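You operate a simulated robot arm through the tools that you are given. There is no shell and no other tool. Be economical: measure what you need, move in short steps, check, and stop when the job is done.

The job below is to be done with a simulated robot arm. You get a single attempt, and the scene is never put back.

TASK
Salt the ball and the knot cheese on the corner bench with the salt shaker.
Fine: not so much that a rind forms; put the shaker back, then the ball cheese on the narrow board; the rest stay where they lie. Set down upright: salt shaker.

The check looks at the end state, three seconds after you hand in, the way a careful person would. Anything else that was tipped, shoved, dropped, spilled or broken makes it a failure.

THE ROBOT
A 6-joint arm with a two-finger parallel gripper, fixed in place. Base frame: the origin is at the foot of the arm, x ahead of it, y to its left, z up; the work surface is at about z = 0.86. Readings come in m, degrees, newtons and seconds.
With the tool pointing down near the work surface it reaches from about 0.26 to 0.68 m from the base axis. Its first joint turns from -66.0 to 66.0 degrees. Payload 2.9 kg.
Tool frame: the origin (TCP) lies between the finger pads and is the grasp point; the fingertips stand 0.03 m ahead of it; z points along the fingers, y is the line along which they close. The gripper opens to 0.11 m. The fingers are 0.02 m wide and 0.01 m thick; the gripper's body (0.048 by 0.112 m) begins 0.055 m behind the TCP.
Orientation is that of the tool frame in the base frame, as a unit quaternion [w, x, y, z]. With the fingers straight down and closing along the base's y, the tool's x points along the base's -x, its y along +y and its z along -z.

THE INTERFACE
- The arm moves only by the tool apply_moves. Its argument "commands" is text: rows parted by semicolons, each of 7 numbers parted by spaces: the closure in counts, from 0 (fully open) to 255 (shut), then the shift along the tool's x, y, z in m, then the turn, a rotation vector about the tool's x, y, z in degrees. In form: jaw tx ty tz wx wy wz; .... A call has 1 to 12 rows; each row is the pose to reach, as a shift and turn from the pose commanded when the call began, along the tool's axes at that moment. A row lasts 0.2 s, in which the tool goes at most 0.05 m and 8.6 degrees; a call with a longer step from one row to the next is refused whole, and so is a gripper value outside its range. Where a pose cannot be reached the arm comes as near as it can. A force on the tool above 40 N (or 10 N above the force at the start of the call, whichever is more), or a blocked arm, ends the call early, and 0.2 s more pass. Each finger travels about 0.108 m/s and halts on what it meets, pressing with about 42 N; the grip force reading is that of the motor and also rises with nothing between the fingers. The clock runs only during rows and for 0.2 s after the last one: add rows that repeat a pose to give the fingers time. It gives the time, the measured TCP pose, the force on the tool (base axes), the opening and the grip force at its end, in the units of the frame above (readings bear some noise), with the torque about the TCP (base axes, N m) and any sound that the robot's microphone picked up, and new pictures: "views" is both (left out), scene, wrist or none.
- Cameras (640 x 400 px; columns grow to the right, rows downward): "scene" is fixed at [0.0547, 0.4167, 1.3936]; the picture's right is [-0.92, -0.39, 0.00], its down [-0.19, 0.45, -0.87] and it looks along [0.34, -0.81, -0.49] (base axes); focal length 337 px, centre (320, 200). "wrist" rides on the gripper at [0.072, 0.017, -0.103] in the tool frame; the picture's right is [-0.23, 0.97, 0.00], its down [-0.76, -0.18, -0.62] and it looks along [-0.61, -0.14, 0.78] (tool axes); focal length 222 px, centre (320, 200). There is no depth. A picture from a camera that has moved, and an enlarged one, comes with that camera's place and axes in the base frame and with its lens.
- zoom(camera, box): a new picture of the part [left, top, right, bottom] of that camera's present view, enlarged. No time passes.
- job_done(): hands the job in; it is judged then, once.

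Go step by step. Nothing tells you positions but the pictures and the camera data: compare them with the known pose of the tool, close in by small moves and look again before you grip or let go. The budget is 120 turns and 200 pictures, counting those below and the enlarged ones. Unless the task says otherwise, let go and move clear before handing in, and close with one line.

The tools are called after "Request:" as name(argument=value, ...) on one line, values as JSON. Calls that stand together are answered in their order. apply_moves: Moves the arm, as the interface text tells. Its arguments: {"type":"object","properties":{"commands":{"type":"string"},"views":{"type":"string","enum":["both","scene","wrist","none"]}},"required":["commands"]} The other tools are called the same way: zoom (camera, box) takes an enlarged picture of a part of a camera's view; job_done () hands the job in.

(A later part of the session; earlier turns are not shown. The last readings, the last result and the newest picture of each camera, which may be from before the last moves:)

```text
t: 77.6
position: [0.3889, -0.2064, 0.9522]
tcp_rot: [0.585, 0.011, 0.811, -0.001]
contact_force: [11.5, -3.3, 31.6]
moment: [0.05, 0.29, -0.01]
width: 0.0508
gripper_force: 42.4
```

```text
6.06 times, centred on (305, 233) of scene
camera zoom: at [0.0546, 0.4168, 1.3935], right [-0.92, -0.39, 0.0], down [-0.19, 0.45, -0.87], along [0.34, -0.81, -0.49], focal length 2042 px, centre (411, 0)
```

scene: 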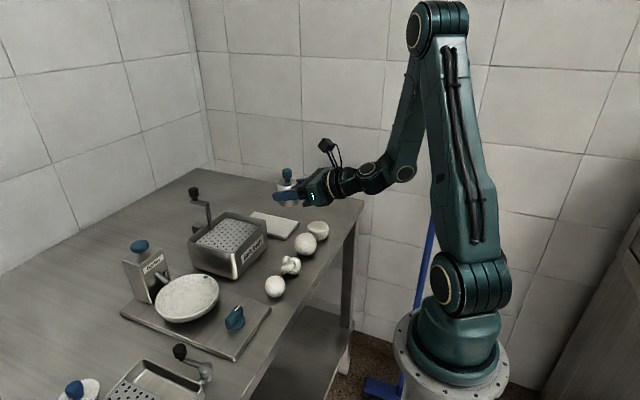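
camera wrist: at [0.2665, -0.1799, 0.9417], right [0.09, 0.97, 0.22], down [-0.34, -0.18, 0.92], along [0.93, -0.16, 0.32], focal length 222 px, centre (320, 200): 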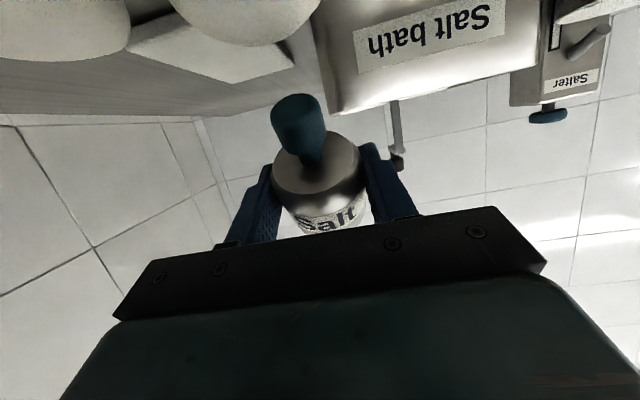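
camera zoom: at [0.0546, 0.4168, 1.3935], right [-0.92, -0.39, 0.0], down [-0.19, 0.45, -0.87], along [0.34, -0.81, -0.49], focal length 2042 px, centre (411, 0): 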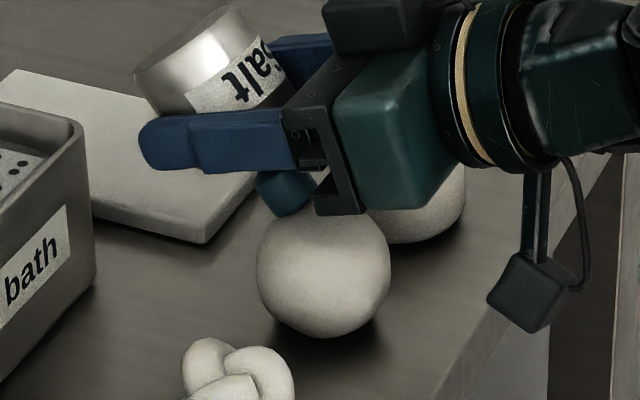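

The head is rigid: 31 N and no give, and the ball didn't move. I'll back off at once, roll upright, and retreat high so I can compare the cheeses in the same light as at the start.

Request:
apply_moves(commands="255 -0.0095 0 -0.0032 0 0 0;255 -0.04 0 -0.0137 0 0 0;255 -0.075 0 -0.0257 0 0 0;255 -0.075 0 -0.0257 0 0 8.5;255 -0.075 0 -0.0257 0 0 17;255 -0.075 0 -0.0257 0 0 25.5;255 -0.075 0 -0.0257 0 0 34;255 -0.075 0 -0.0257 0 0 42.5;255 -0.075 0 -0.0257 0 0 51;255 -0.075 0 -0.0257 0 0 59.5;255 -0.075 0 -0.0257 0 0 68;255 -0.075 0 -0.0257 0 0 76.5", views="none")

Request:
apply_moves(commands="255 0 0 0 0 0 8.5;255 0 0 0 0 0 17;255 0 0 0 0 0 25.5;255 0 0 0 0 0 34;255 0 0 0 0 0 42.5;255 0 0 0 0 0 51;255 0 0 0 0 0 59.5;255 0 0 0 0 0 68;255 0 0 0 0 0 76.5;255 0 0 0 0 0 85;255 0 0 0 0 0 93.5;255 0 0 0 0 0 102", views="none")

```text
t: 80.2
position: [0.3879, -0.2058, 1.0298]
tcp_rot: [0.456, 0.513, 0.633, 0.36]
contact_force: [-0.3, 0.3, -0.6]
moment: [0.02, 0.03, -0.01]
width: 0.0506
gripper_force: 41.6
```

```text
t: 82.8
position: [0.3878, -0.2066, 1.0289]
tcp_rot: [0.007, 0.815, 0.002, 0.58]
contact_force: [0.6, -0.1, -1.6]
moment: [-0.03, 0.01, -0.01]
width: 0.051
gripper_force: 41.9
```

Request:
apply_moves(commands="255 0.045 -0.015 -0.007 0 0 0;255 0.09 -0.03 -0.014 0 0 0;255 0.135 -0.055 -0.021 0 0 0;255 0.17 -0.08 -0.028 0 0 0;255 0.19 -0.105 -0.033 0 0 0;255 0.19 -0.105 -0.033 0 0 0", views="scene")

Request:
zoom(camera="scene", box=[260, 225, 330, 305])

Request:
zoom(camera="scene", box=[285, 224, 325, 264])

```text
refused: row 3 steps farther than a row can; nothing moved
```

```text
5.00 times, centred on (295, 265) of scene
camera zoom: at [0.0547, 0.4166, 1.3936], right [-0.92, -0.39, 0.0], down [-0.19, 0.45, -0.87], along [0.34, -0.81, -0.49], focal length 1684 px, centre (445, -125)
```

zoom: 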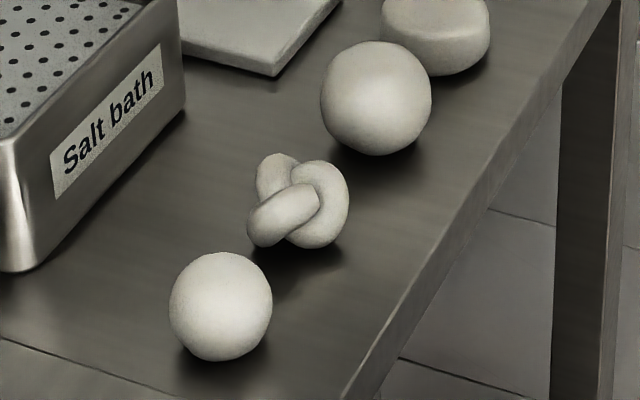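

```text
10.00 times, centred on (305, 244) of scene
camera zoom: at [0.0547, 0.4166, 1.3936], right [-0.92, -0.39, 0.0], down [-0.19, 0.45, -0.87], along [0.34, -0.81, -0.49], focal length 3368 px, centre (470, -240)
```

zoom: 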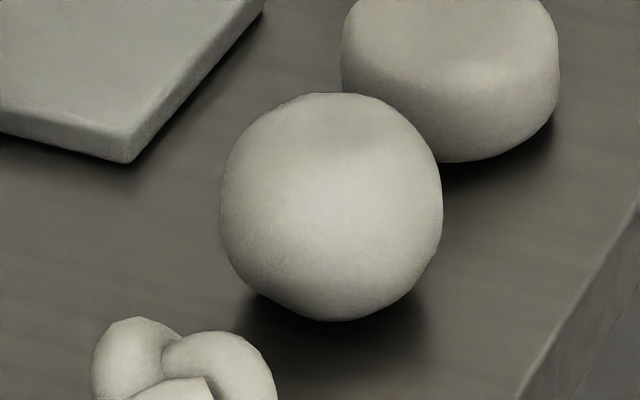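

Request:
apply_moves(commands="255 0.04 -0.015 -0.007 0 0 0;255 0.08 -0.03 -0.014 0 0 0;255 0.12 -0.05 -0.02 0 0 0;255 0.155 -0.07 -0.026 0 0 0;255 0.185 -0.095 -0.033 0 0 0;255 0.19 -0.105 -0.033 0 0 0;255 0.19 -0.105 -0.033 0 0 0", views="scene")

Request:
zoom(camera="scene", box=[180, 170, 370, 310])

Request:
zoom(camera="scene", box=[285, 224, 325, 264])

```text
t: 84.4
position: [0.419, -0.0989, 1.2187]
tcp_rot: [0.009, 0.815, 0.002, 0.579]
contact_force: [-0.3, 0.8, -1.3]
moment: [-0.04, 0.0, 0.01]
width: 0.051
gripper_force: 41.9
```

scene: 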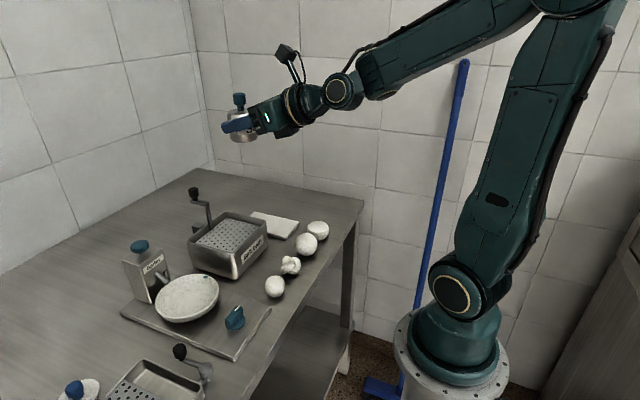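

```text
2.86 times, centred on (275, 240) of scene
camera zoom: at [0.0547, 0.4167, 1.3936], right [-0.92, -0.39, 0.0], down [-0.19, 0.45, -0.87], along [0.34, -0.81, -0.49], focal length 962 px, centre (449, 86)
```

zoom: 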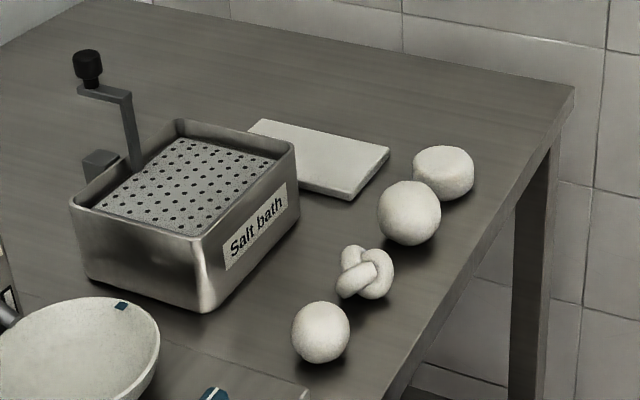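

```text
10.00 times, centred on (305, 244) of scene
camera zoom: at [0.0547, 0.4167, 1.3936], right [-0.92, -0.39, 0.0], down [-0.19, 0.45, -0.87], along [0.34, -0.81, -0.49], focal length 3368 px, centre (470, -240)
```

zoom: 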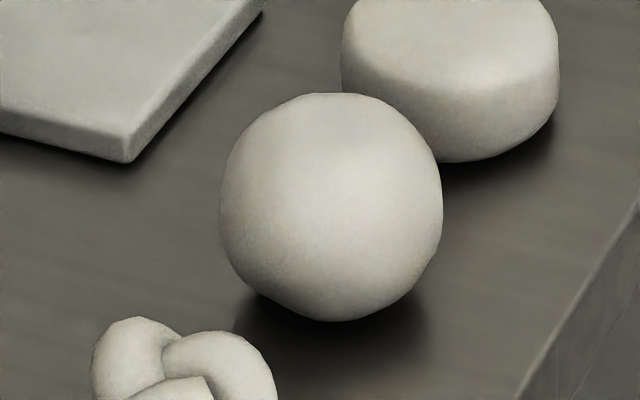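

The light matches the start and the ball is still plain. The arm can pitch further when it is higher, so next I'll try a near-complete inversion (about 165°) from higher above the ball, starting by moving there upright.

Request:
apply_moves(commands="255 0.0 0.035 -0.01 0 0 0;255 0.005 0.07 -0.025 0 0 0;255 0.01 0.105 -0.05 0 0 0;255 0.012 0.106 -0.057 0 0 0;255 0.012 0.106 -0.057 0 0 -8.5;255 0.012 0.106 -0.057 0 0 -17;255 0.012 0.106 -0.057 0 0 -25.5;255 0.012 0.106 -0.057 0 0 -34;255 0.012 0.106 -0.057 0 0 -42.5;255 0.012 0.106 -0.057 0 0 -51;255 0.012 0.106 -0.057 0 0 -59.5;255 0.012 0.106 -0.057 0 0 -68", views="none")

Request:
apply_moves(commands="255 0 0 0 0 0 -8.5;255 0 0 0 0 0 -17;255 0 0 0 0 0 -25.5;255 0 0 0 0 0 -34;255 0 0 0 0 0 -42.5;255 0 0 0 0 0 -51;255 0 0 0 0 0 -59.5;255 0 0 0 0 0 -68;255 0 0 0 0 0 -76.5;255 0 0 0 0 0 -85;255 0 0 0 0 0 -93.5;255 0 0 0 0 0 -102", views="none")

```text
t: 87.0
position: [0.3679, -0.2034, 1.2475]
tcp_rot: [0.332, 0.674, 0.458, 0.476]
contact_force: [0.2, 0.1, -0.9]
moment: [-0.02, 0.02, 0.01]
width: 0.051
gripper_force: 41.8
```

```text
t: 89.6
position: [0.3679, -0.2036, 1.2493]
tcp_rot: [0.579, 0.069, 0.811, 0.04]
contact_force: [-0.5, -0.6, -1.3]
moment: [0.02, 0.05, -0.01]
width: 0.0511
gripper_force: 41.7
```

Request:
apply_moves(commands="255 0 0 0 0 0 -8;255 0 0 0 0 -7 -9;255 0 0 0 0 -14 -9;255 0 0 0 0 -20 -9;255 0 0 0 0 -24 -9;255 0 0 0 0 -24 -9", views="both")

```text
t: 91.0
position: [0.3689, -0.2038, 1.2494]
tcp_rot: [0.737, 0.013, 0.676, -0.019]
contact_force: [-0.4, 0.6, -1.2]
moment: [-0.02, -0.02, -0.01]
width: 0.0508
gripper_force: 41.9
camera wrist: at [0.2728, -0.1822, 1.1677], right [0.03, 0.98, 0.22], down [-0.69, -0.14, 0.71], along [0.72, -0.17, 0.67], focal length 222 px, centre (320, 200)
```

scene: 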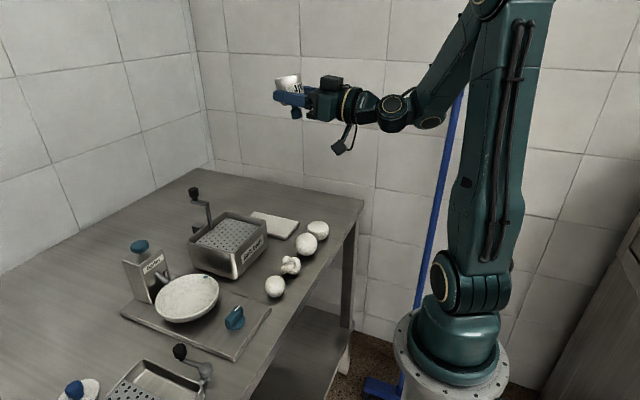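
wrist: 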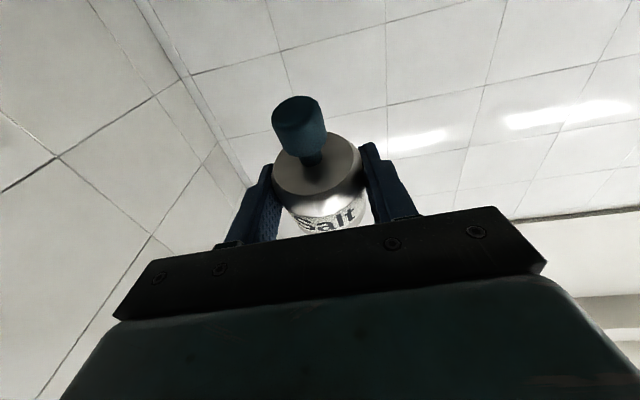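

Inverted at 166° with the head at about (0.357,-0.204). I'll shake three times.

Request:
apply_moves(commands="255 -0.047 0 0 0 0 0;255 0 0 0 0 0 0;255 -0.047 0 0 0 0 0;255 0 0 0 0 0 0;255 -0.047 0 0 0 0 0;255 0 0 0 0 0 0", views="none")

Request:
zoom(camera="scene", box=[285, 224, 325, 264])

Request:
zoom(camera="scene", box=[240, 70, 360, 170])

```text
t: 92.4
position: [0.3699, -0.2031, 1.25]
tcp_rot: [0.736, 0.013, 0.677, -0.019]
contact_force: [0.7, 1.2, -1.0]
moment: [-0.03, 0.04, -0.01]
width: 0.0509
gripper_force: 42.2
```

```text
10.00 times, centred on (305, 244) of scene
camera zoom: at [0.0547, 0.4167, 1.3936], right [-0.92, -0.39, 0.0], down [-0.19, 0.45, -0.87], along [0.34, -0.81, -0.49], focal length 3368 px, centre (470, -240)
```

zoom: 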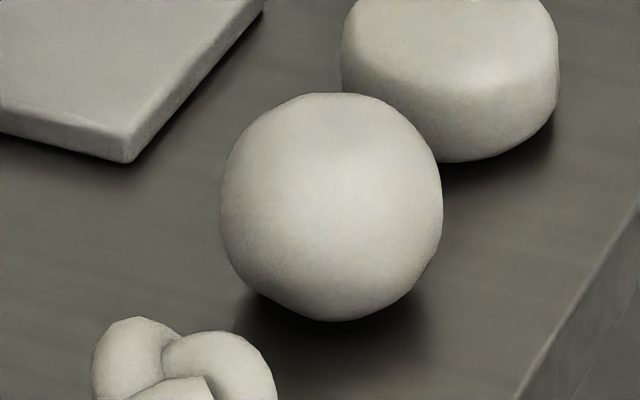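

```text
4.00 times, centred on (300, 120) of scene
camera zoom: at [0.0547, 0.4167, 1.3936], right [-0.92, -0.39, 0.0], down [-0.19, 0.45, -0.87], along [0.34, -0.81, -0.49], focal length 1347 px, centre (400, 520)
```

zoom: 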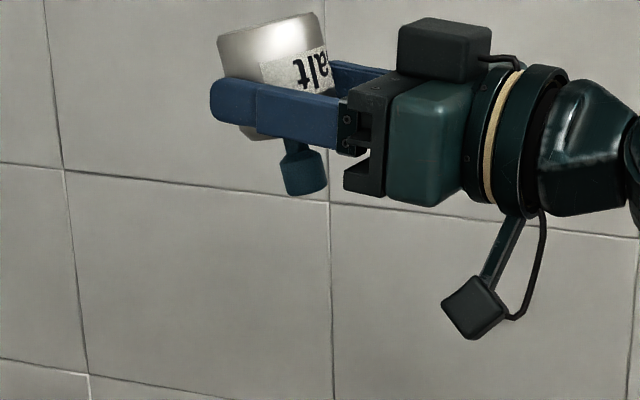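

Nothing from the head even nearly upside down. I'll look closely at the shaker's base, which now faces up.

Request:
zoom(camera="scene", box=[270, 65, 310, 95])

Request:
zoom(camera="wrist", box=[265, 85, 375, 185])

```text
13.33 times, centred on (290, 80) of scene
camera zoom: at [0.0547, 0.4167, 1.3936], right [-0.92, -0.39, 0.0], down [-0.19, 0.45, -0.87], along [0.34, -0.81, -0.49], focal length 4491 px, centre (720, 1800)
```

zoom: 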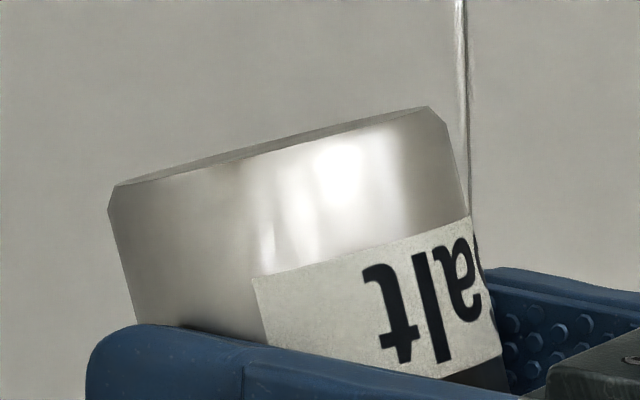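

```text
4.00 times, centred on (320, 135) of wrist
camera zoom: at [0.2741, -0.1827, 1.1685], right [0.02, 0.98, 0.22], down [-0.69, -0.14, 0.71], along [0.72, -0.17, 0.67], focal length 888 px, centre (320, 460)
```

zoom: 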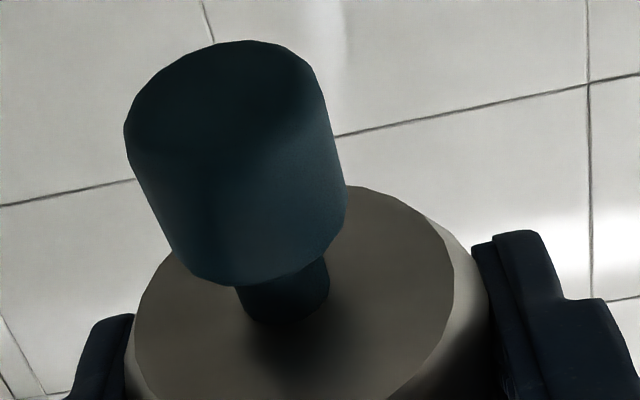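

Neither end shows openings, and the neck length is unchanged. I'll roll upright again and put the shaker back. Then I'll take it by its knob with the tool pointing down, the natural handle grip, so the wrist camera can watch closely.

Request:
apply_moves(commands="255 0 0 0 0 7 3;255 0 0 0 0 14 6;255 0 0 0 0 20 8;255 0 0 0 0 24 9;255 0 0 0 0 24 9", views="none")

Request:
apply_moves(commands="255 0 0 0 0 0 8.5;255 0 0 0 0 0 17;255 0 0 0 0 0 25.5;255 0 0 0 0 0 34;255 0 0 0 0 0 42.5;255 0 0 0 0 0 51;255 0 0 0 0 0 59.5;255 0 0 0 0 0 68;255 0 0 0 0 0 76.5;255 0 0 0 0 0 85;255 0 0 0 0 0 93;255 0 0 0 0 0 100", views="none")

Request:
apply_moves(commands="255 0 0 0 0 0 8.5;255 0 0 0 0 0 17;255 0 0 0 0 0 25.5;255 0 0 0 0 0 34;255 0 0 0 0 0 42.5;255 0 0 0 0 0 51;255 0 0 0 0 0 59.5;255 0 0 0 0 0 65;255 0 0 0 0 0 70;255 0 0 0 0 0 70", views="scene")

```text
t: 93.6
position: [0.3679, -0.2029, 1.2493]
tcp_rot: [0.578, 0.07, 0.812, 0.042]
contact_force: [0.4, -0.1, -1.6]
moment: [0.01, 0.01, 0.0]
width: 0.0509
gripper_force: 42.1
```

```text
t: 96.2
position: [0.3688, -0.2043, 1.2484]
tcp_rot: [0.339, 0.667, 0.467, 0.471]
contact_force: [-0.3, -0.3, -2.2]
moment: [-0.03, 0.01, -0.02]
width: 0.051
gripper_force: 42.2
```

```text
t: 98.4
position: [0.3688, -0.2027, 1.2495]
tcp_rot: [0.008, 0.814, 0.001, 0.581]
contact_force: [-0.2, 0.4, -1.5]
moment: [0.01, 0.03, -0.04]
width: 0.0505
gripper_force: 41.7
```

scene: 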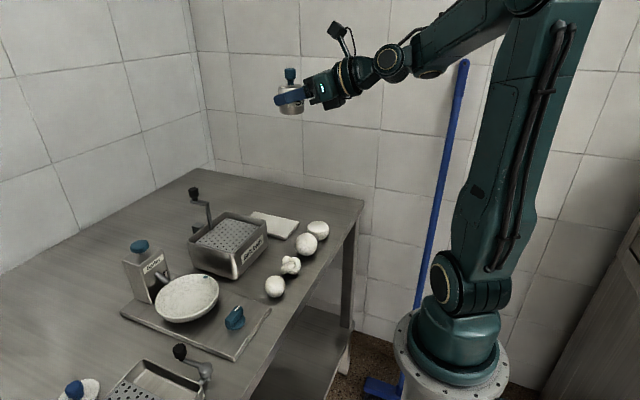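

While it is upright, I'll do one more low upright shake of three cycles over the ball, with the base about 3 cm above it, and check.

Request:
apply_moves(commands="255 -0.045 0.001 0.013 0 0 1.4;255 -0.09 0.002 0.026 0 0 1.4;255 -0.135 0.002 0.038 0 0 1.4;255 -0.18 0.002 0.05 0 0 1.4;255 -0.225 0.002 0.063 0 0 1.4;255 -0.255 0.002 0.072 0 0 1.4;255 -0.21 0.002 0.056 0 0 1.4;255 -0.255 0.002 0.072 0 0 1.4;255 -0.21 0.002 0.056 0 0 1.4;255 -0.255 0.002 0.072 0 0 1.4;255 -0.21 0.002 0.056 0 0 1.4;255 -0.255 0.002 0.072 0 0 1.4", views="none")

Request:
zoom(camera="scene", box=[270, 195, 340, 265])

```text
t: 101.0
position: [0.3566, -0.2089, 0.9832]
tcp_rot: [0.002, 0.815, -0.009, 0.58]
contact_force: [0.2, 0.3, -1.2]
moment: [0.0, 0.03, -0.01]
width: 0.0508
gripper_force: 42.0
out of reach, approached as far as the arm can: row 6, 8, 10, 12
```

```text
5.71 times, centred on (305, 230) of scene
camera zoom: at [0.0547, 0.4167, 1.3936], right [-0.92, -0.39, 0.0], down [-0.19, 0.45, -0.87], along [0.34, -0.81, -0.49], focal length 1925 px, centre (406, 29)
```

zoom: 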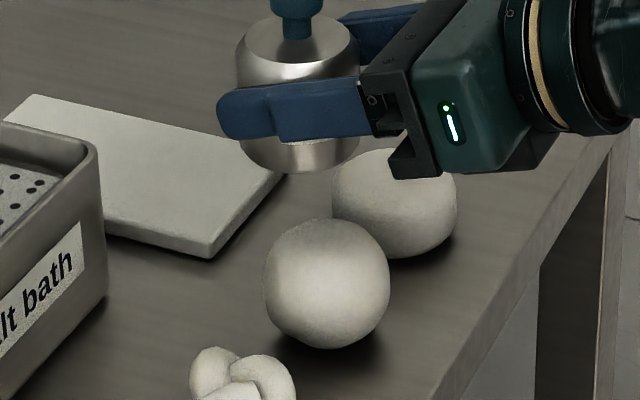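

Still no change. I'll put the shaker back on its spot and then inspect the ball closely with the wrist camera, from the same pose as my earlier baseline picture.

Request:
apply_moves(commands="255 0.045 0 -0.015 0 0 0;255 0.09 0 -0.03 0 0 0;255 0.098 0.035 -0.015 0 0 0;255 0.105 0.075 0.005 0 0 0;255 0.113 0.115 0.025 0 0 0;255 0.121 0.148 0.045 0 0 0;255 0.121 0.148 0.045 0 0 0", views="none")

```text
t: 102.6
position: [0.4386, -0.3589, 1.0837]
tcp_rot: [0.001, 0.814, -0.007, 0.581]
contact_force: [-0.8, 0.3, -1.0]
moment: [-0.02, 0.02, -0.01]
width: 0.0508
gripper_force: 42.4
```

Request:
apply_moves(commands="255 -0.04 -0.001 0.0136 0 0 0;255 -0.08 -0.0015 0.0272 0 0 0;255 -0.12 -0.0015 0.0408 0 0 0;255 -0.155 -0.0015 0.0527 0 0 0;255 -0.17 -0.0015 0.0578 0 0 0;255 -0.175 -0.0015 0.0595 0 0 0;255 -0.178 -0.0015 0.0605 0 0 0;255 -0.178 -0.0015 0.0605 0 0 0", views="none")

Request:
zoom(camera="scene", box=[270, 160, 370, 240])

```text
t: 104.4
position: [0.4349, -0.3549, 0.8968]
tcp_rot: [0.003, 0.813, -0.008, 0.582]
contact_force: [-0.8, 0.9, 2.8]
moment: [-0.05, 0.09, -0.02]
width: 0.051
gripper_force: 42.1
```

```text
5.00 times, centred on (320, 200) of scene
camera zoom: at [0.0546, 0.4167, 1.3936], right [-0.92, -0.39, 0.0], down [-0.19, 0.45, -0.87], along [0.34, -0.81, -0.49], focal length 1684 px, centre (320, 200)
```

zoom: 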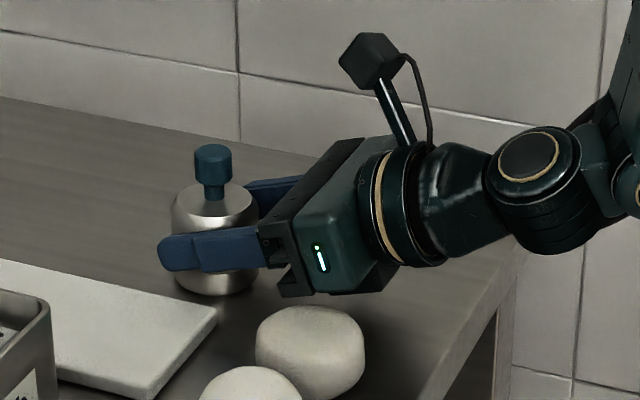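

Request:
apply_moves(commands="80 0 0 0 0 0 0;80 0 0 0 0 0 0;80 0.04 0 -0.0136 0 0 0;80 0.08 0 -0.0272 0 0 0;80 0.12 0 -0.0408 0 0 0;80 0.16 0 -0.0544 0 0 0;80 0.16 0 -0.0544 0 -8.5 0;80 0.16 0 -0.0544 0 -17 0;80 0.16 0 -0.0544 0 -25.5 0;80 0.16 0 -0.0544 0 -34 0;80 0.16 0 -0.0544 0 -42.5 0;80 0.16 0 -0.0544 0 -51 0", views="none")

Request:
apply_moves(commands="80 0 0 0 0 -8 0;80 0 0 0 0 -16 0;80 0 0 0 0 -20.3 0;80 0 0 0 0 -20.3 0", views="both")

```text
t: 107.0
position: [0.4368, -0.3566, 1.0633]
tcp_rot: [-0.002, 0.985, -0.009, 0.172]
contact_force: [-0.5, -0.3, 0.0]
moment: [0.01, -0.03, 0.01]
width: 0.0757
gripper_force: 0.0
```

```text
t: 108.0
position: [0.4366, -0.3557, 1.0641]
tcp_rot: [-0.004, 1.0, -0.008, -0.004]
contact_force: [-1.3, -0.9, -0.4]
moment: [-0.01, -0.01, 0.01]
width: 0.0758
gripper_force: 0.0
camera wrist: at [0.5098, -0.3741, 1.1671], right [-0.24, -0.97, -0.01], down [-0.75, 0.18, 0.63], along [-0.61, 0.16, -0.78], focal length 222 px, centre (320, 200)
```

scene: 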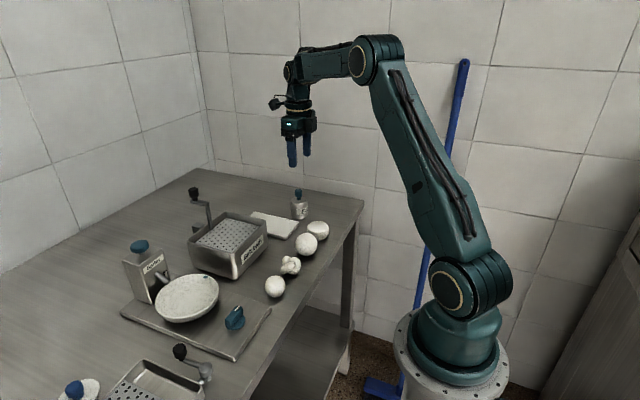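
wrist: 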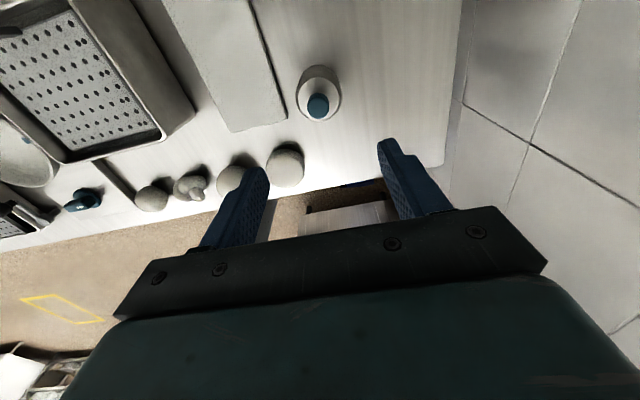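

Request:
zoom(camera="wrist", box=[130, 130, 310, 220])

Request:
zoom(camera="wrist", box=[285, 55, 355, 130])

```text
3.56 times, centred on (220, 175) of wrist
camera zoom: at [0.5098, -0.3741, 1.1671], right [-0.24, -0.97, -0.01], down [-0.75, 0.18, 0.63], along [-0.61, 0.16, -0.78], focal length 790 px, centre (676, 289)
```

zoom: 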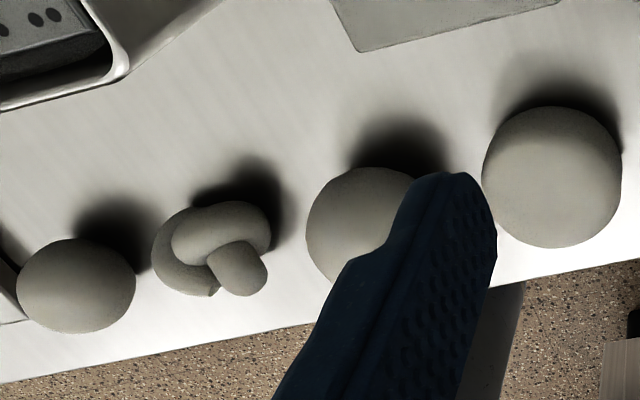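

```text
5.33 times, centred on (320, 92) of wrist
camera zoom: at [0.5098, -0.3741, 1.1671], right [-0.24, -0.97, -0.01], down [-0.75, 0.18, 0.63], along [-0.61, 0.16, -0.78], focal length 1185 px, centre (320, 773)
```

zoom: 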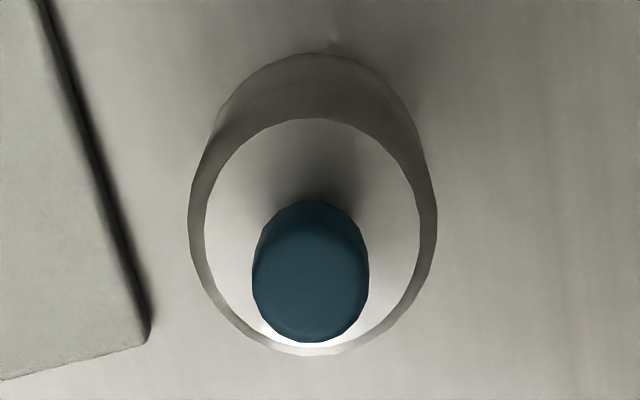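

No salt is visible anywhere. I'll take the shaker by its knob with the tool pointing down, so I'll lower over it and check the alignment.

Request:
apply_moves(commands="80 0.005 0 0.03 0 0 0;80 0.005 0 0.06 0 0 0;80 0.005 0 0.09 0 0 0;80 0.005 0 0.09 0 0 0", views="wrist")

Request:
zoom(camera="scene", box=[270, 160, 340, 230])

```text
t: 109.0
position: [0.4408, -0.3557, 0.9736]
tcp_rot: [-0.003, 1.0, -0.008, -0.003]
contact_force: [0.7, -0.8, 0.8]
moment: [0.0, 0.0, -0.01]
width: 0.0754
gripper_force: 0.1
camera wrist: at [0.5144, -0.3734, 1.0771], right [-0.24, -0.97, -0.01], down [-0.76, 0.19, 0.63], along [-0.61, 0.16, -0.78], focal length 222 px, centre (320, 200)
```

wrist: 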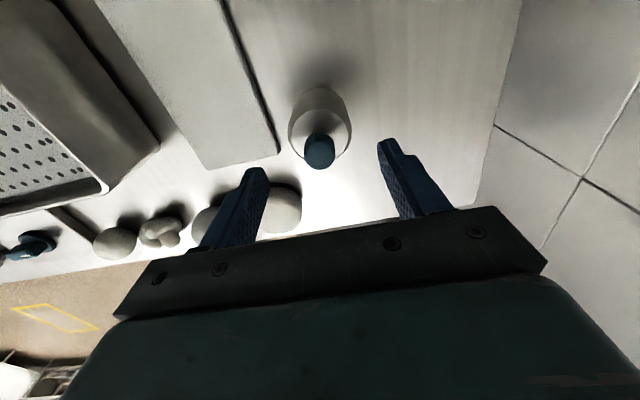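

```text
5.71 times, centred on (305, 195) of scene
camera zoom: at [0.0547, 0.4166, 1.3936], right [-0.92, -0.39, 0.0], down [-0.19, 0.45, -0.87], along [0.34, -0.81, -0.49], focal length 1925 px, centre (406, 229)
```

zoom: 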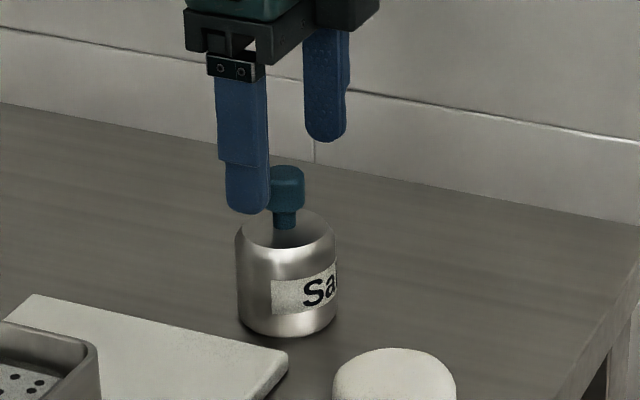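

The knob axis is at about x=0.445. I'll adjust, descend so the tips stay just above the body's shoulder, and close on the knob.

Request:
apply_moves(commands="80 0.005 0 0.012 0 0 0;80 0.005 0 0.0245 0 0 0;80 0.005 0 0.0245 0 0 0;255 0.005 0 0.0245 0 0 0;255 0.005 0 0.0245 0 0 0;255 0.005 0 0.0245 0 0 0;255 0.005 0 0.0245 0 0 0", views="wrist")

Request:
zoom(camera="scene", box=[270, 160, 340, 230])

```text
t: 110.6
position: [0.4465, -0.3549, 0.9499]
tcp_rot: [-0.004, 1.0, -0.008, -0.002]
contact_force: [1.0, -0.5, 0.4]
moment: [-0.02, 0.01, -0.02]
width: 0.0208
gripper_force: 41.7
camera wrist: at [0.5193, -0.3734, 1.0529], right [-0.24, -0.97, -0.01], down [-0.76, 0.19, 0.63], along [-0.61, 0.16, -0.78], focal length 222 px, centre (320, 200)
```

wrist: 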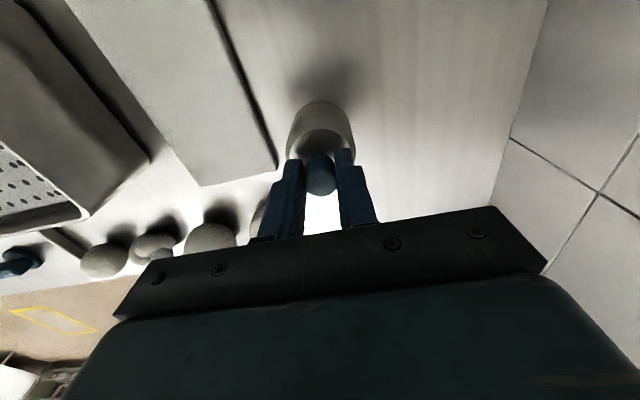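

```text
5.71 times, centred on (305, 195) of scene
camera zoom: at [0.0547, 0.4166, 1.3936], right [-0.92, -0.39, 0.0], down [-0.19, 0.45, -0.87], along [0.34, -0.81, -0.49], focal length 1925 px, centre (406, 229)
```

zoom: 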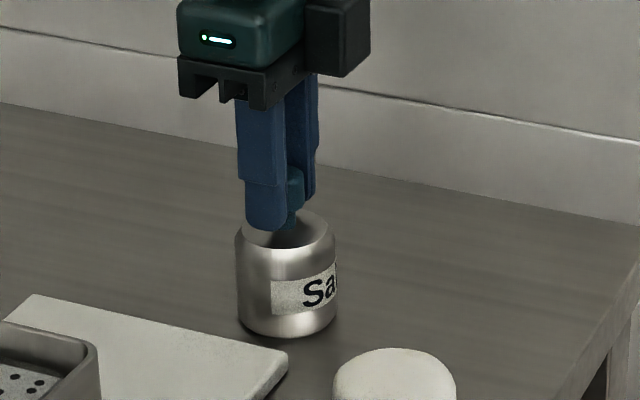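

The grip is off-centre: the knob is about 7 mm nearer the base. I'll loosen, shift, and re-close.

Request:
apply_moves(commands="150 0 0 0 0 0 0;150 0 0 0 0 0 0;150 -0.0075 0 0 0 0 0;150 -0.0075 0 0 0 0 0;255 -0.0075 0 0 0 0 0;255 -0.0075 0 0 0 0 0;255 -0.0075 0 0 0 0 0", views="wrist")

Request:
zoom(camera="scene", box=[270, 160, 340, 230])

```text
t: 112.2
position: [0.4389, -0.3555, 0.9505]
tcp_rot: [-0.003, 1.0, -0.008, -0.003]
contact_force: [0.1, -0.3, 1.6]
moment: [-0.08, 0.04, -0.02]
width: 0.0205
gripper_force: 42.1
camera wrist: at [0.5117, -0.3733, 1.0529], right [-0.24, -0.97, 0.0], down [-0.76, 0.19, 0.63], along [-0.61, 0.16, -0.78], focal length 222 px, centre (320, 200)
```

wrist: 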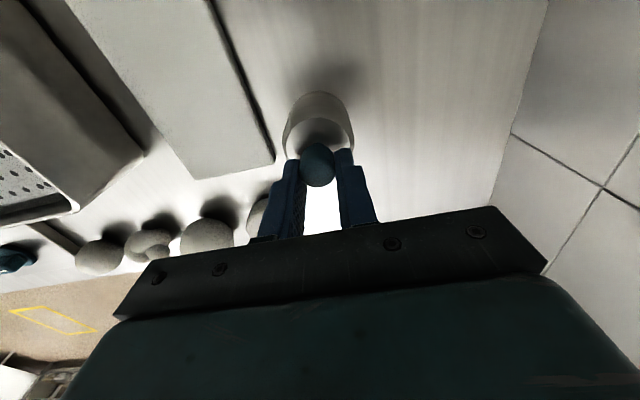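

```text
5.71 times, centred on (305, 195) of scene
camera zoom: at [0.0547, 0.4167, 1.3936], right [-0.92, -0.39, 0.0], down [-0.19, 0.45, -0.87], along [0.34, -0.81, -0.49], focal length 1925 px, centre (406, 229)
```

zoom: 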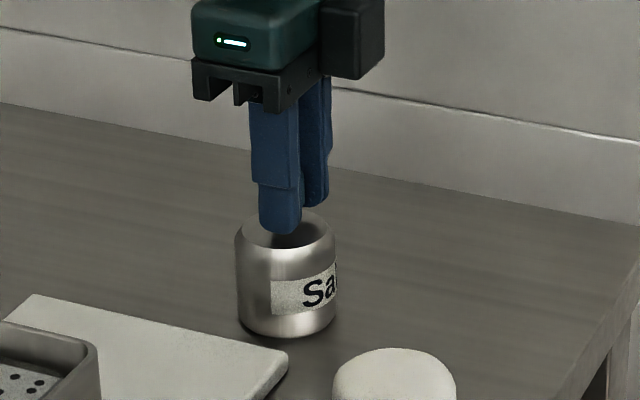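

The knob is held. I'll lift it and carry it over the ball, with its base about 3–4 cm above.

Request:
apply_moves(commands="255 0 0 -0.03 0 0 0;255 0 0 -0.06 0 0 0;255 0 0 -0.095 0 0 0;255 -0.02 -0.035 -0.095 0 0 0;255 -0.04 -0.07 -0.095 0 0 0;255 -0.06 -0.105 -0.095 0 0 0;255 -0.08 -0.14 -0.095 0 0 0;255 -0.086 -0.15 -0.095 0 0 0;255 -0.086 -0.15 -0.095 0 0 0", views="both")

Request:
zoom(camera="scene", box=[270, 180, 350, 270])

```text
t: 114.2
position: [0.356, -0.2041, 1.0464]
tcp_rot: [-0.004, 1.0, -0.008, -0.003]
contact_force: [0.7, 0.2, -1.8]
moment: [-0.04, 0.02, 0.01]
width: 0.0205
gripper_force: 41.8
camera wrist: at [0.4277, -0.2227, 1.1495], right [-0.24, -0.97, 0.0], down [-0.76, 0.19, 0.63], along [-0.61, 0.16, -0.78], focal length 222 px, centre (320, 200)
```

scene: 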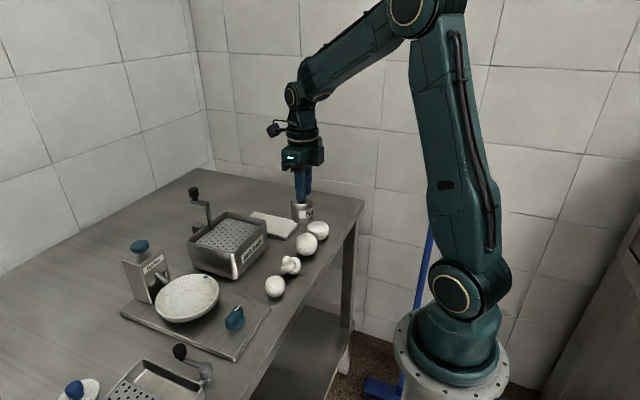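
wrist: 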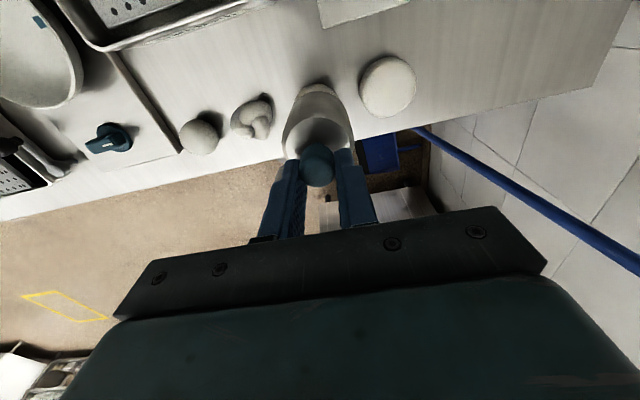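

```text
4.44 times, centred on (310, 225) of scene
camera zoom: at [0.0547, 0.4167, 1.3936], right [-0.92, -0.39, 0.0], down [-0.19, 0.45, -0.87], along [0.34, -0.81, -0.49], focal length 1497 px, centre (364, 89)
```

zoom: 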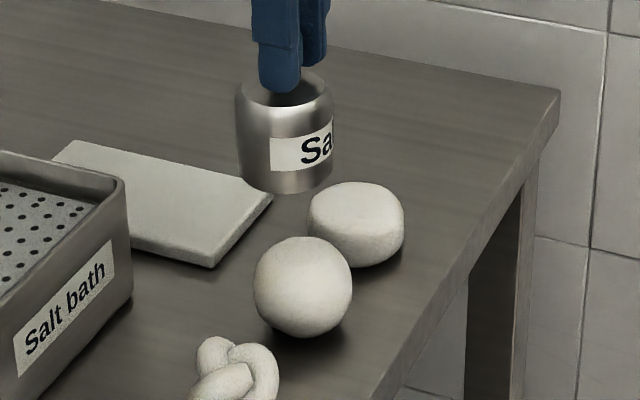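

It hangs upright over the ball. I'll do three vertical shakes while holding the knob.

Request:
apply_moves(commands="255 -0.005 0 0 0 0 0;255 -0.005 0 -0.048 0 0 0;255 -0.005 0 0 0 0 0;255 -0.005 0 -0.048 0 0 0;255 -0.005 0 0 0 0 0;255 -0.005 0 -0.048 0 0 0;255 -0.005 0 0 0 0 0", views="wrist")

Request:
zoom(camera="scene", box=[270, 180, 350, 270])

```text
t: 115.8
position: [0.3517, -0.206, 1.0459]
tcp_rot: [-0.003, 1.0, -0.009, -0.002]
contact_force: [0.4, -0.2, -1.4]
moment: [-0.02, 0.04, 0.01]
width: 0.0205
gripper_force: 42.0
camera wrist: at [0.4251, -0.2233, 1.1484], right [-0.24, -0.97, 0.0], down [-0.76, 0.19, 0.63], along [-0.61, 0.16, -0.78], focal length 222 px, centre (320, 200)
```

wrist: 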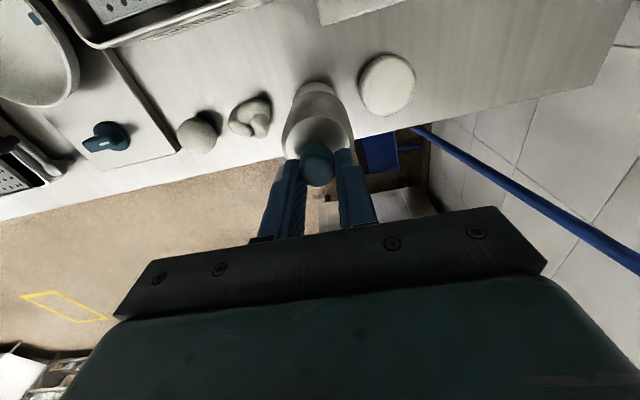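

```text
4.44 times, centred on (310, 225) of scene
camera zoom: at [0.0547, 0.4166, 1.3936], right [-0.92, -0.39, 0.0], down [-0.19, 0.45, -0.87], along [0.34, -0.81, -0.49], focal length 1497 px, centre (364, 89)
```

zoom: 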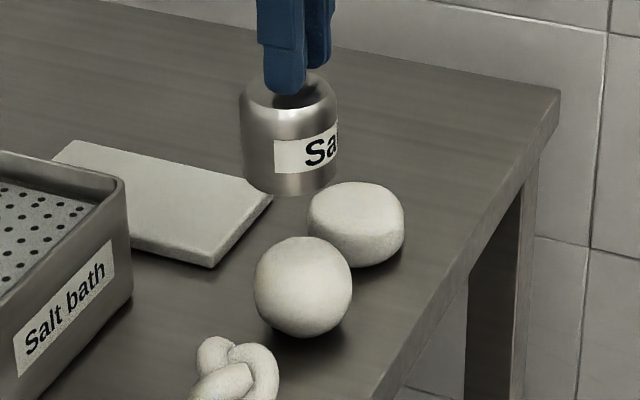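

There's still no effect. I'm unsure this "Salt" bottle behaves as I think, or whether another shaker exists further left, so I'll put it back exactly where it stood and survey the left side.

Request:
apply_moves(commands="255 0.02 0.035 0 0 0 0;255 0.04 0.07 0 0 0 0;255 0.06 0.105 0 0 0 0;255 0.08 0.14 0 0 0 0;255 0.082 0.1505 0 0 0 0;255 0.082 0.1505 0.03 0 0 0;255 0.082 0.1505 0.06 0 0 0;255 0.082 0.1505 0.085 0 0 0;255 0.082 0.1505 0.093 0 0 0;255 0.082 0.1505 0.0955 0 0 0;255 0.082 0.1505 0.0955 0 0 0", views="none")

Request:
zoom(camera="scene", box=[280, 180, 330, 225])

```text
t: 118.2
position: [0.4292, -0.356, 0.9501]
tcp_rot: [-0.003, 1.0, -0.008, -0.003]
contact_force: [-1.3, 0.3, 2.4]
moment: [-0.08, -0.01, 0.01]
width: 0.0203
gripper_force: 41.8
```

```text
8.89 times, centred on (305, 202) of scene
camera zoom: at [0.0547, 0.4167, 1.3936], right [-0.92, -0.39, 0.0], down [-0.19, 0.45, -0.87], along [0.34, -0.81, -0.49], focal length 2994 px, centre (453, 178)
```

zoom: 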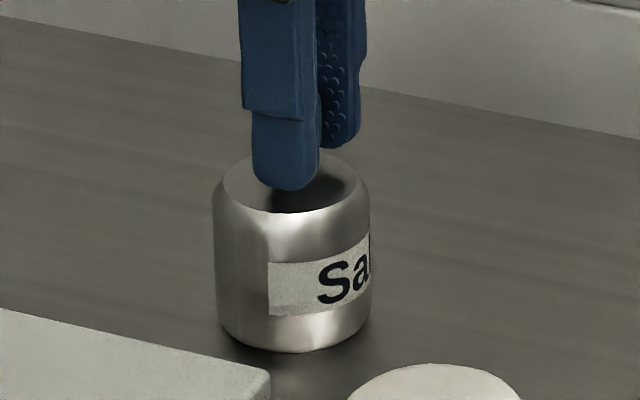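

It is back within a few millimetres. Before letting go, a quick check: I'll turn the knob 25° and see whether the body, with its label, turns with it.

Request:
apply_moves(commands="255 0 0 0 0 0 8;255 0 0 0 0 0 16;255 0 0 0 0 0 24;255 0 0 0 0 0 24", views="none")

Request:
zoom(camera="scene", box=[280, 180, 330, 225])

```text
t: 119.2
position: [0.429, -0.3561, 0.9491]
tcp_rot: [-0.003, 0.976, -0.216, -0.003]
contact_force: [2.0, 1.5, 5.6]
moment: [0.03, -0.24, 0.05]
width: 0.0206
gripper_force: 41.7
```

```text
8.89 times, centred on (305, 202) of scene
camera zoom: at [0.0547, 0.4168, 1.3935], right [-0.92, -0.39, 0.0], down [-0.19, 0.45, -0.87], along [0.34, -0.81, -0.49], focal length 2994 px, centre (453, 178)
```

zoom: 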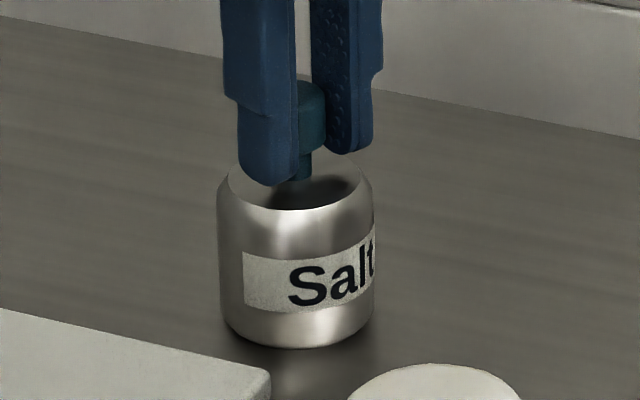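

The shaker is one rigid piece. I'll turn back, release it, and look at the cheeses closely from above.

Request:
apply_moves(commands="255 0 0 0 0 0 -8;255 0 0 0 0 0 -16;255 0 0 0 0 0 -24;255 0 0 0 0 0 -24;130 0 0 0 0 0 -24;130 0 0 0 0 0 -24;130 0 0 -0.04 0 0 -24;130 0 0 -0.085 0 0 -24;130 0 0 -0.12 0 0 -24;130 0 0 -0.12 0 0 -24", views="none")

Request:
zoom(camera="scene", box=[280, 180, 330, 225])

```text
t: 121.4
position: [0.4291, -0.3566, 1.0693]
tcp_rot: [-0.004, 1.0, -0.008, -0.004]
contact_force: [-0.6, -0.7, -0.2]
moment: [0.01, 0.0, 0.01]
width: 0.0538
gripper_force: 0.2
```

```text
8.89 times, centred on (305, 202) of scene
camera zoom: at [0.0547, 0.4167, 1.3936], right [-0.92, -0.39, 0.0], down [-0.19, 0.45, -0.87], along [0.34, -0.81, -0.49], focal length 2994 px, centre (453, 178)
```

zoom: 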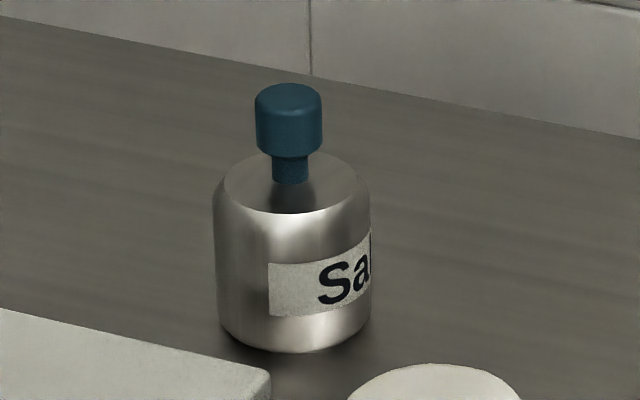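

Request:
zoom(camera="scene", box=[40, 330, 220, 400])

Request:
apply_moves(commands="130 0.01 -0.03 0 0 0 0;130 0.02 -0.07 0 0 0 0;130 0.03 -0.11 0 0 0 0;130 0.03 -0.12 0 0 0 0;130 0.03 -0.12 0 0 0 0", views="wrist")

```text
3.56 times, centred on (130, 365) of scene
camera zoom: at [0.0547, 0.4167, 1.3936], right [-0.92, -0.39, 0.0], down [-0.19, 0.45, -0.87], along [0.34, -0.81, -0.49], focal length 1198 px, centre (996, -387)
```

zoom: 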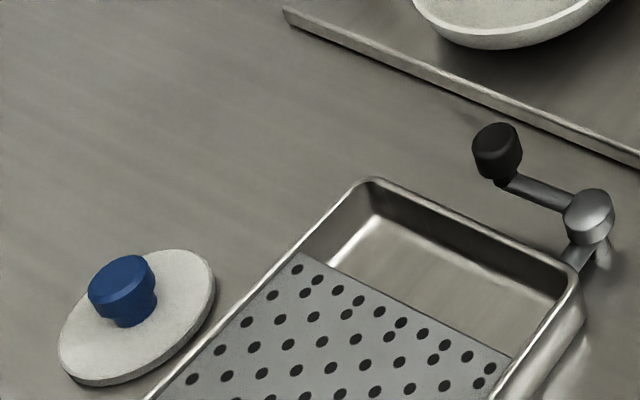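

```text
t: 122.6
position: [0.4615, -0.2383, 1.0707]
tcp_rot: [-0.003, 1.0, -0.008, -0.003]
contact_force: [-0.2, -0.3, 0.2]
moment: [0.01, -0.01, 0.02]
width: 0.0537
gripper_force: 0.1
camera wrist: at [0.5349, -0.2558, 1.1727], right [-0.24, -0.97, 0.0], down [-0.76, 0.19, 0.63], along [-0.61, 0.16, -0.78], focal length 222 px, centre (320, 200)
```

wrist: 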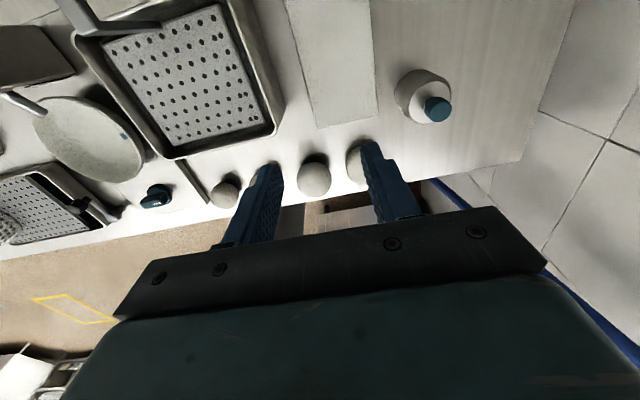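

Request:
zoom(camera="wrist", box=[290, 145, 340, 205])

Request:
zoom(camera="wrist", box=[205, 140, 400, 215])

```text
6.67 times, centred on (315, 175) of wrist
camera zoom: at [0.5349, -0.2558, 1.1727], right [-0.24, -0.97, 0.0], down [-0.76, 0.19, 0.63], along [-0.61, 0.16, -0.78], focal length 1481 px, centre (353, 367)
```

zoom: 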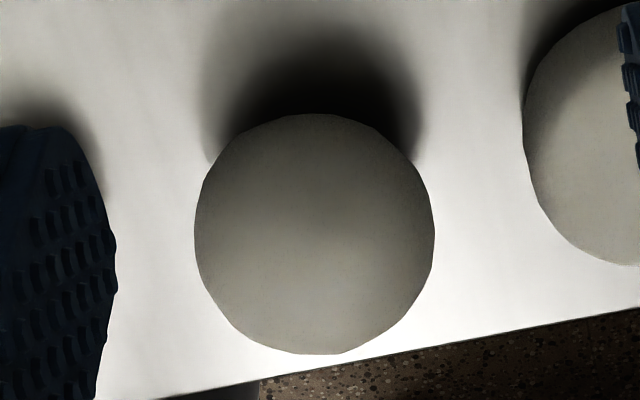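

```text
3.28 times, centred on (302, 178) of wrist
camera zoom: at [0.5349, -0.2558, 1.1727], right [-0.24, -0.97, 0.0], down [-0.76, 0.19, 0.63], along [-0.61, 0.16, -0.78], focal length 729 px, centre (377, 274)
```

zoom: 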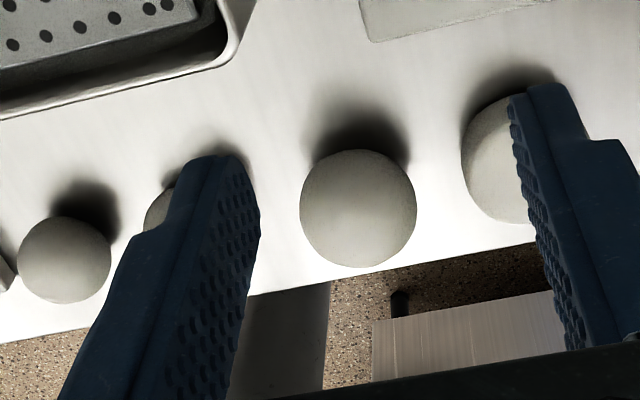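

All the cheeses look alike and unsalted. One possibility remains: it could be a press-type shaker, where pushing the handle down while the base sits on the cheese dispenses. I'll take the knob again, better centred.

Request:
apply_moves(commands="130 -0.008 0.038 0 0 0 0;130 -0.016 0.076 0 0 0 0;130 -0.0245 0.1137 0.02 0 0 0;130 -0.0245 0.1137 0.06 0 0 0;130 -0.0245 0.1137 0.1 0 0 0;130 -0.0245 0.1137 0.121 0 0 0;130 -0.0245 0.1137 0.121 0 0 0", views="wrist")

Request:
zoom(camera="scene", box=[280, 180, 330, 225])

```text
t: 124.2
position: [0.4345, -0.3484, 0.9474]
tcp_rot: [-0.003, 1.0, -0.007, -0.003]
contact_force: [-0.2, 0.2, 0.8]
moment: [0.01, 0.0, -0.01]
width: 0.0539
gripper_force: 0.1
camera wrist: at [0.5076, -0.3676, 1.0505], right [-0.24, -0.97, 0.0], down [-0.76, 0.19, 0.63], along [-0.61, 0.16, -0.78], focal length 222 px, centre (320, 200)
```

wrist: 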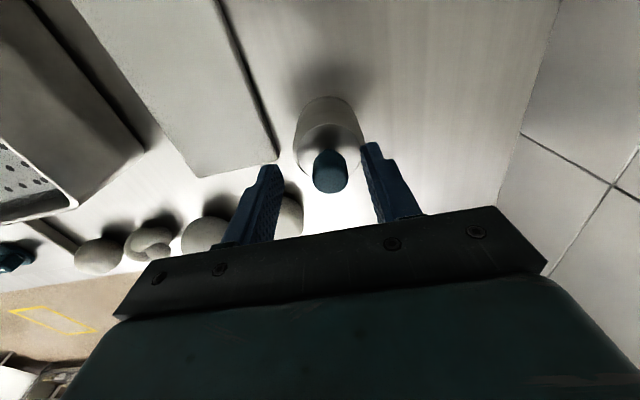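

```text
8.89 times, centred on (305, 202) of scene
camera zoom: at [0.0547, 0.4166, 1.3936], right [-0.92, -0.39, 0.0], down [-0.19, 0.45, -0.87], along [0.34, -0.81, -0.49], focal length 2994 px, centre (453, 178)
```

zoom: 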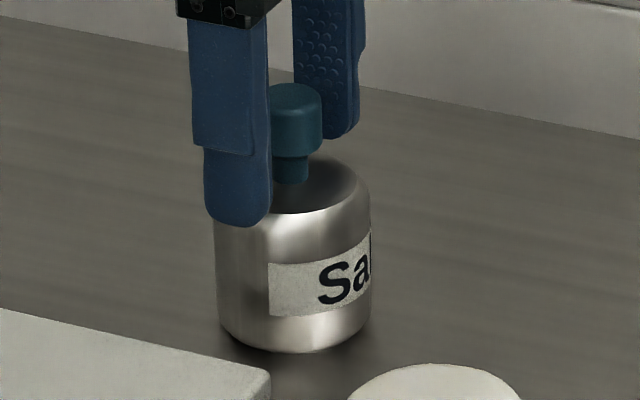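

Request:
apply_moves(commands="130 0.003 0.005 0 0 0 0;130 0.003 0.005 0 0 0 0;255 0.003 0.005 0 0 0 0;255 0.003 0.005 0 0 0 0;255 0.003 0.005 0 0 0 0;255 0.003 0.005 -0.03 0 0 0;255 0.003 0.005 -0.065 0 0 0;255 0.003 0.005 -0.1 0 0 0;255 -0.03 -0.03 -0.1 0 0 0;255 -0.06 -0.065 -0.1 0 0 0;255 -0.075 -0.105 -0.1 0 0 0;255 -0.0845 -0.145 -0.1 0 0 0", views="wrist")

Request:
zoom(camera="scene", box=[270, 170, 350, 270])

```text
t: 126.8
position: [0.353, -0.2039, 1.0502]
tcp_rot: [-0.004, 1.0, -0.008, -0.003]
contact_force: [0.8, 0.0, -2.1]
moment: [-0.02, 0.02, 0.02]
width: 0.0206
gripper_force: 42.2
camera wrist: at [0.4262, -0.2217, 1.1531], right [-0.24, -0.97, 0.0], down [-0.76, 0.19, 0.63], along [-0.61, 0.16, -0.78], focal length 222 px, centre (320, 200)
```

wrist: 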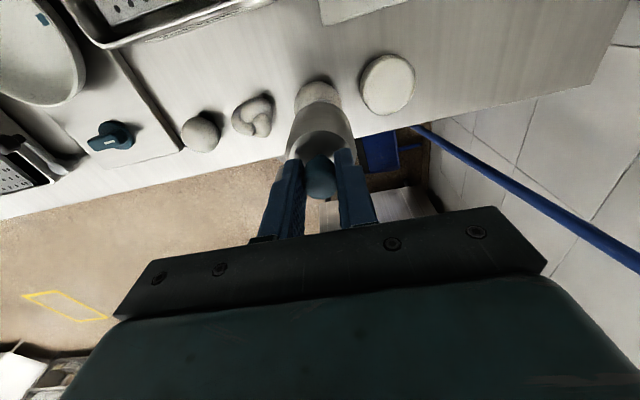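

```text
4.00 times, centred on (310, 220) of scene
camera zoom: at [0.0547, 0.4166, 1.3936], right [-0.92, -0.39, 0.0], down [-0.19, 0.45, -0.87], along [0.34, -0.81, -0.49], focal length 1347 px, centre (360, 120)
```

zoom: 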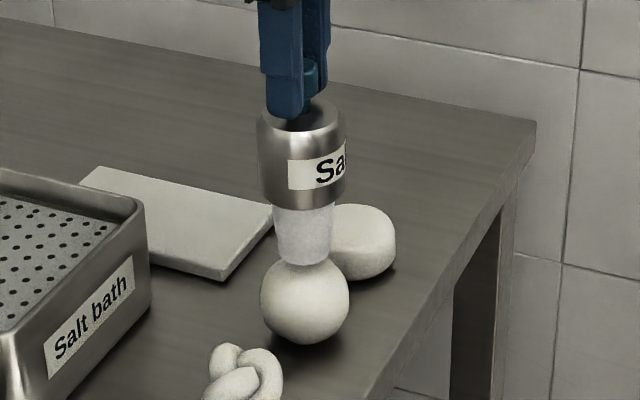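

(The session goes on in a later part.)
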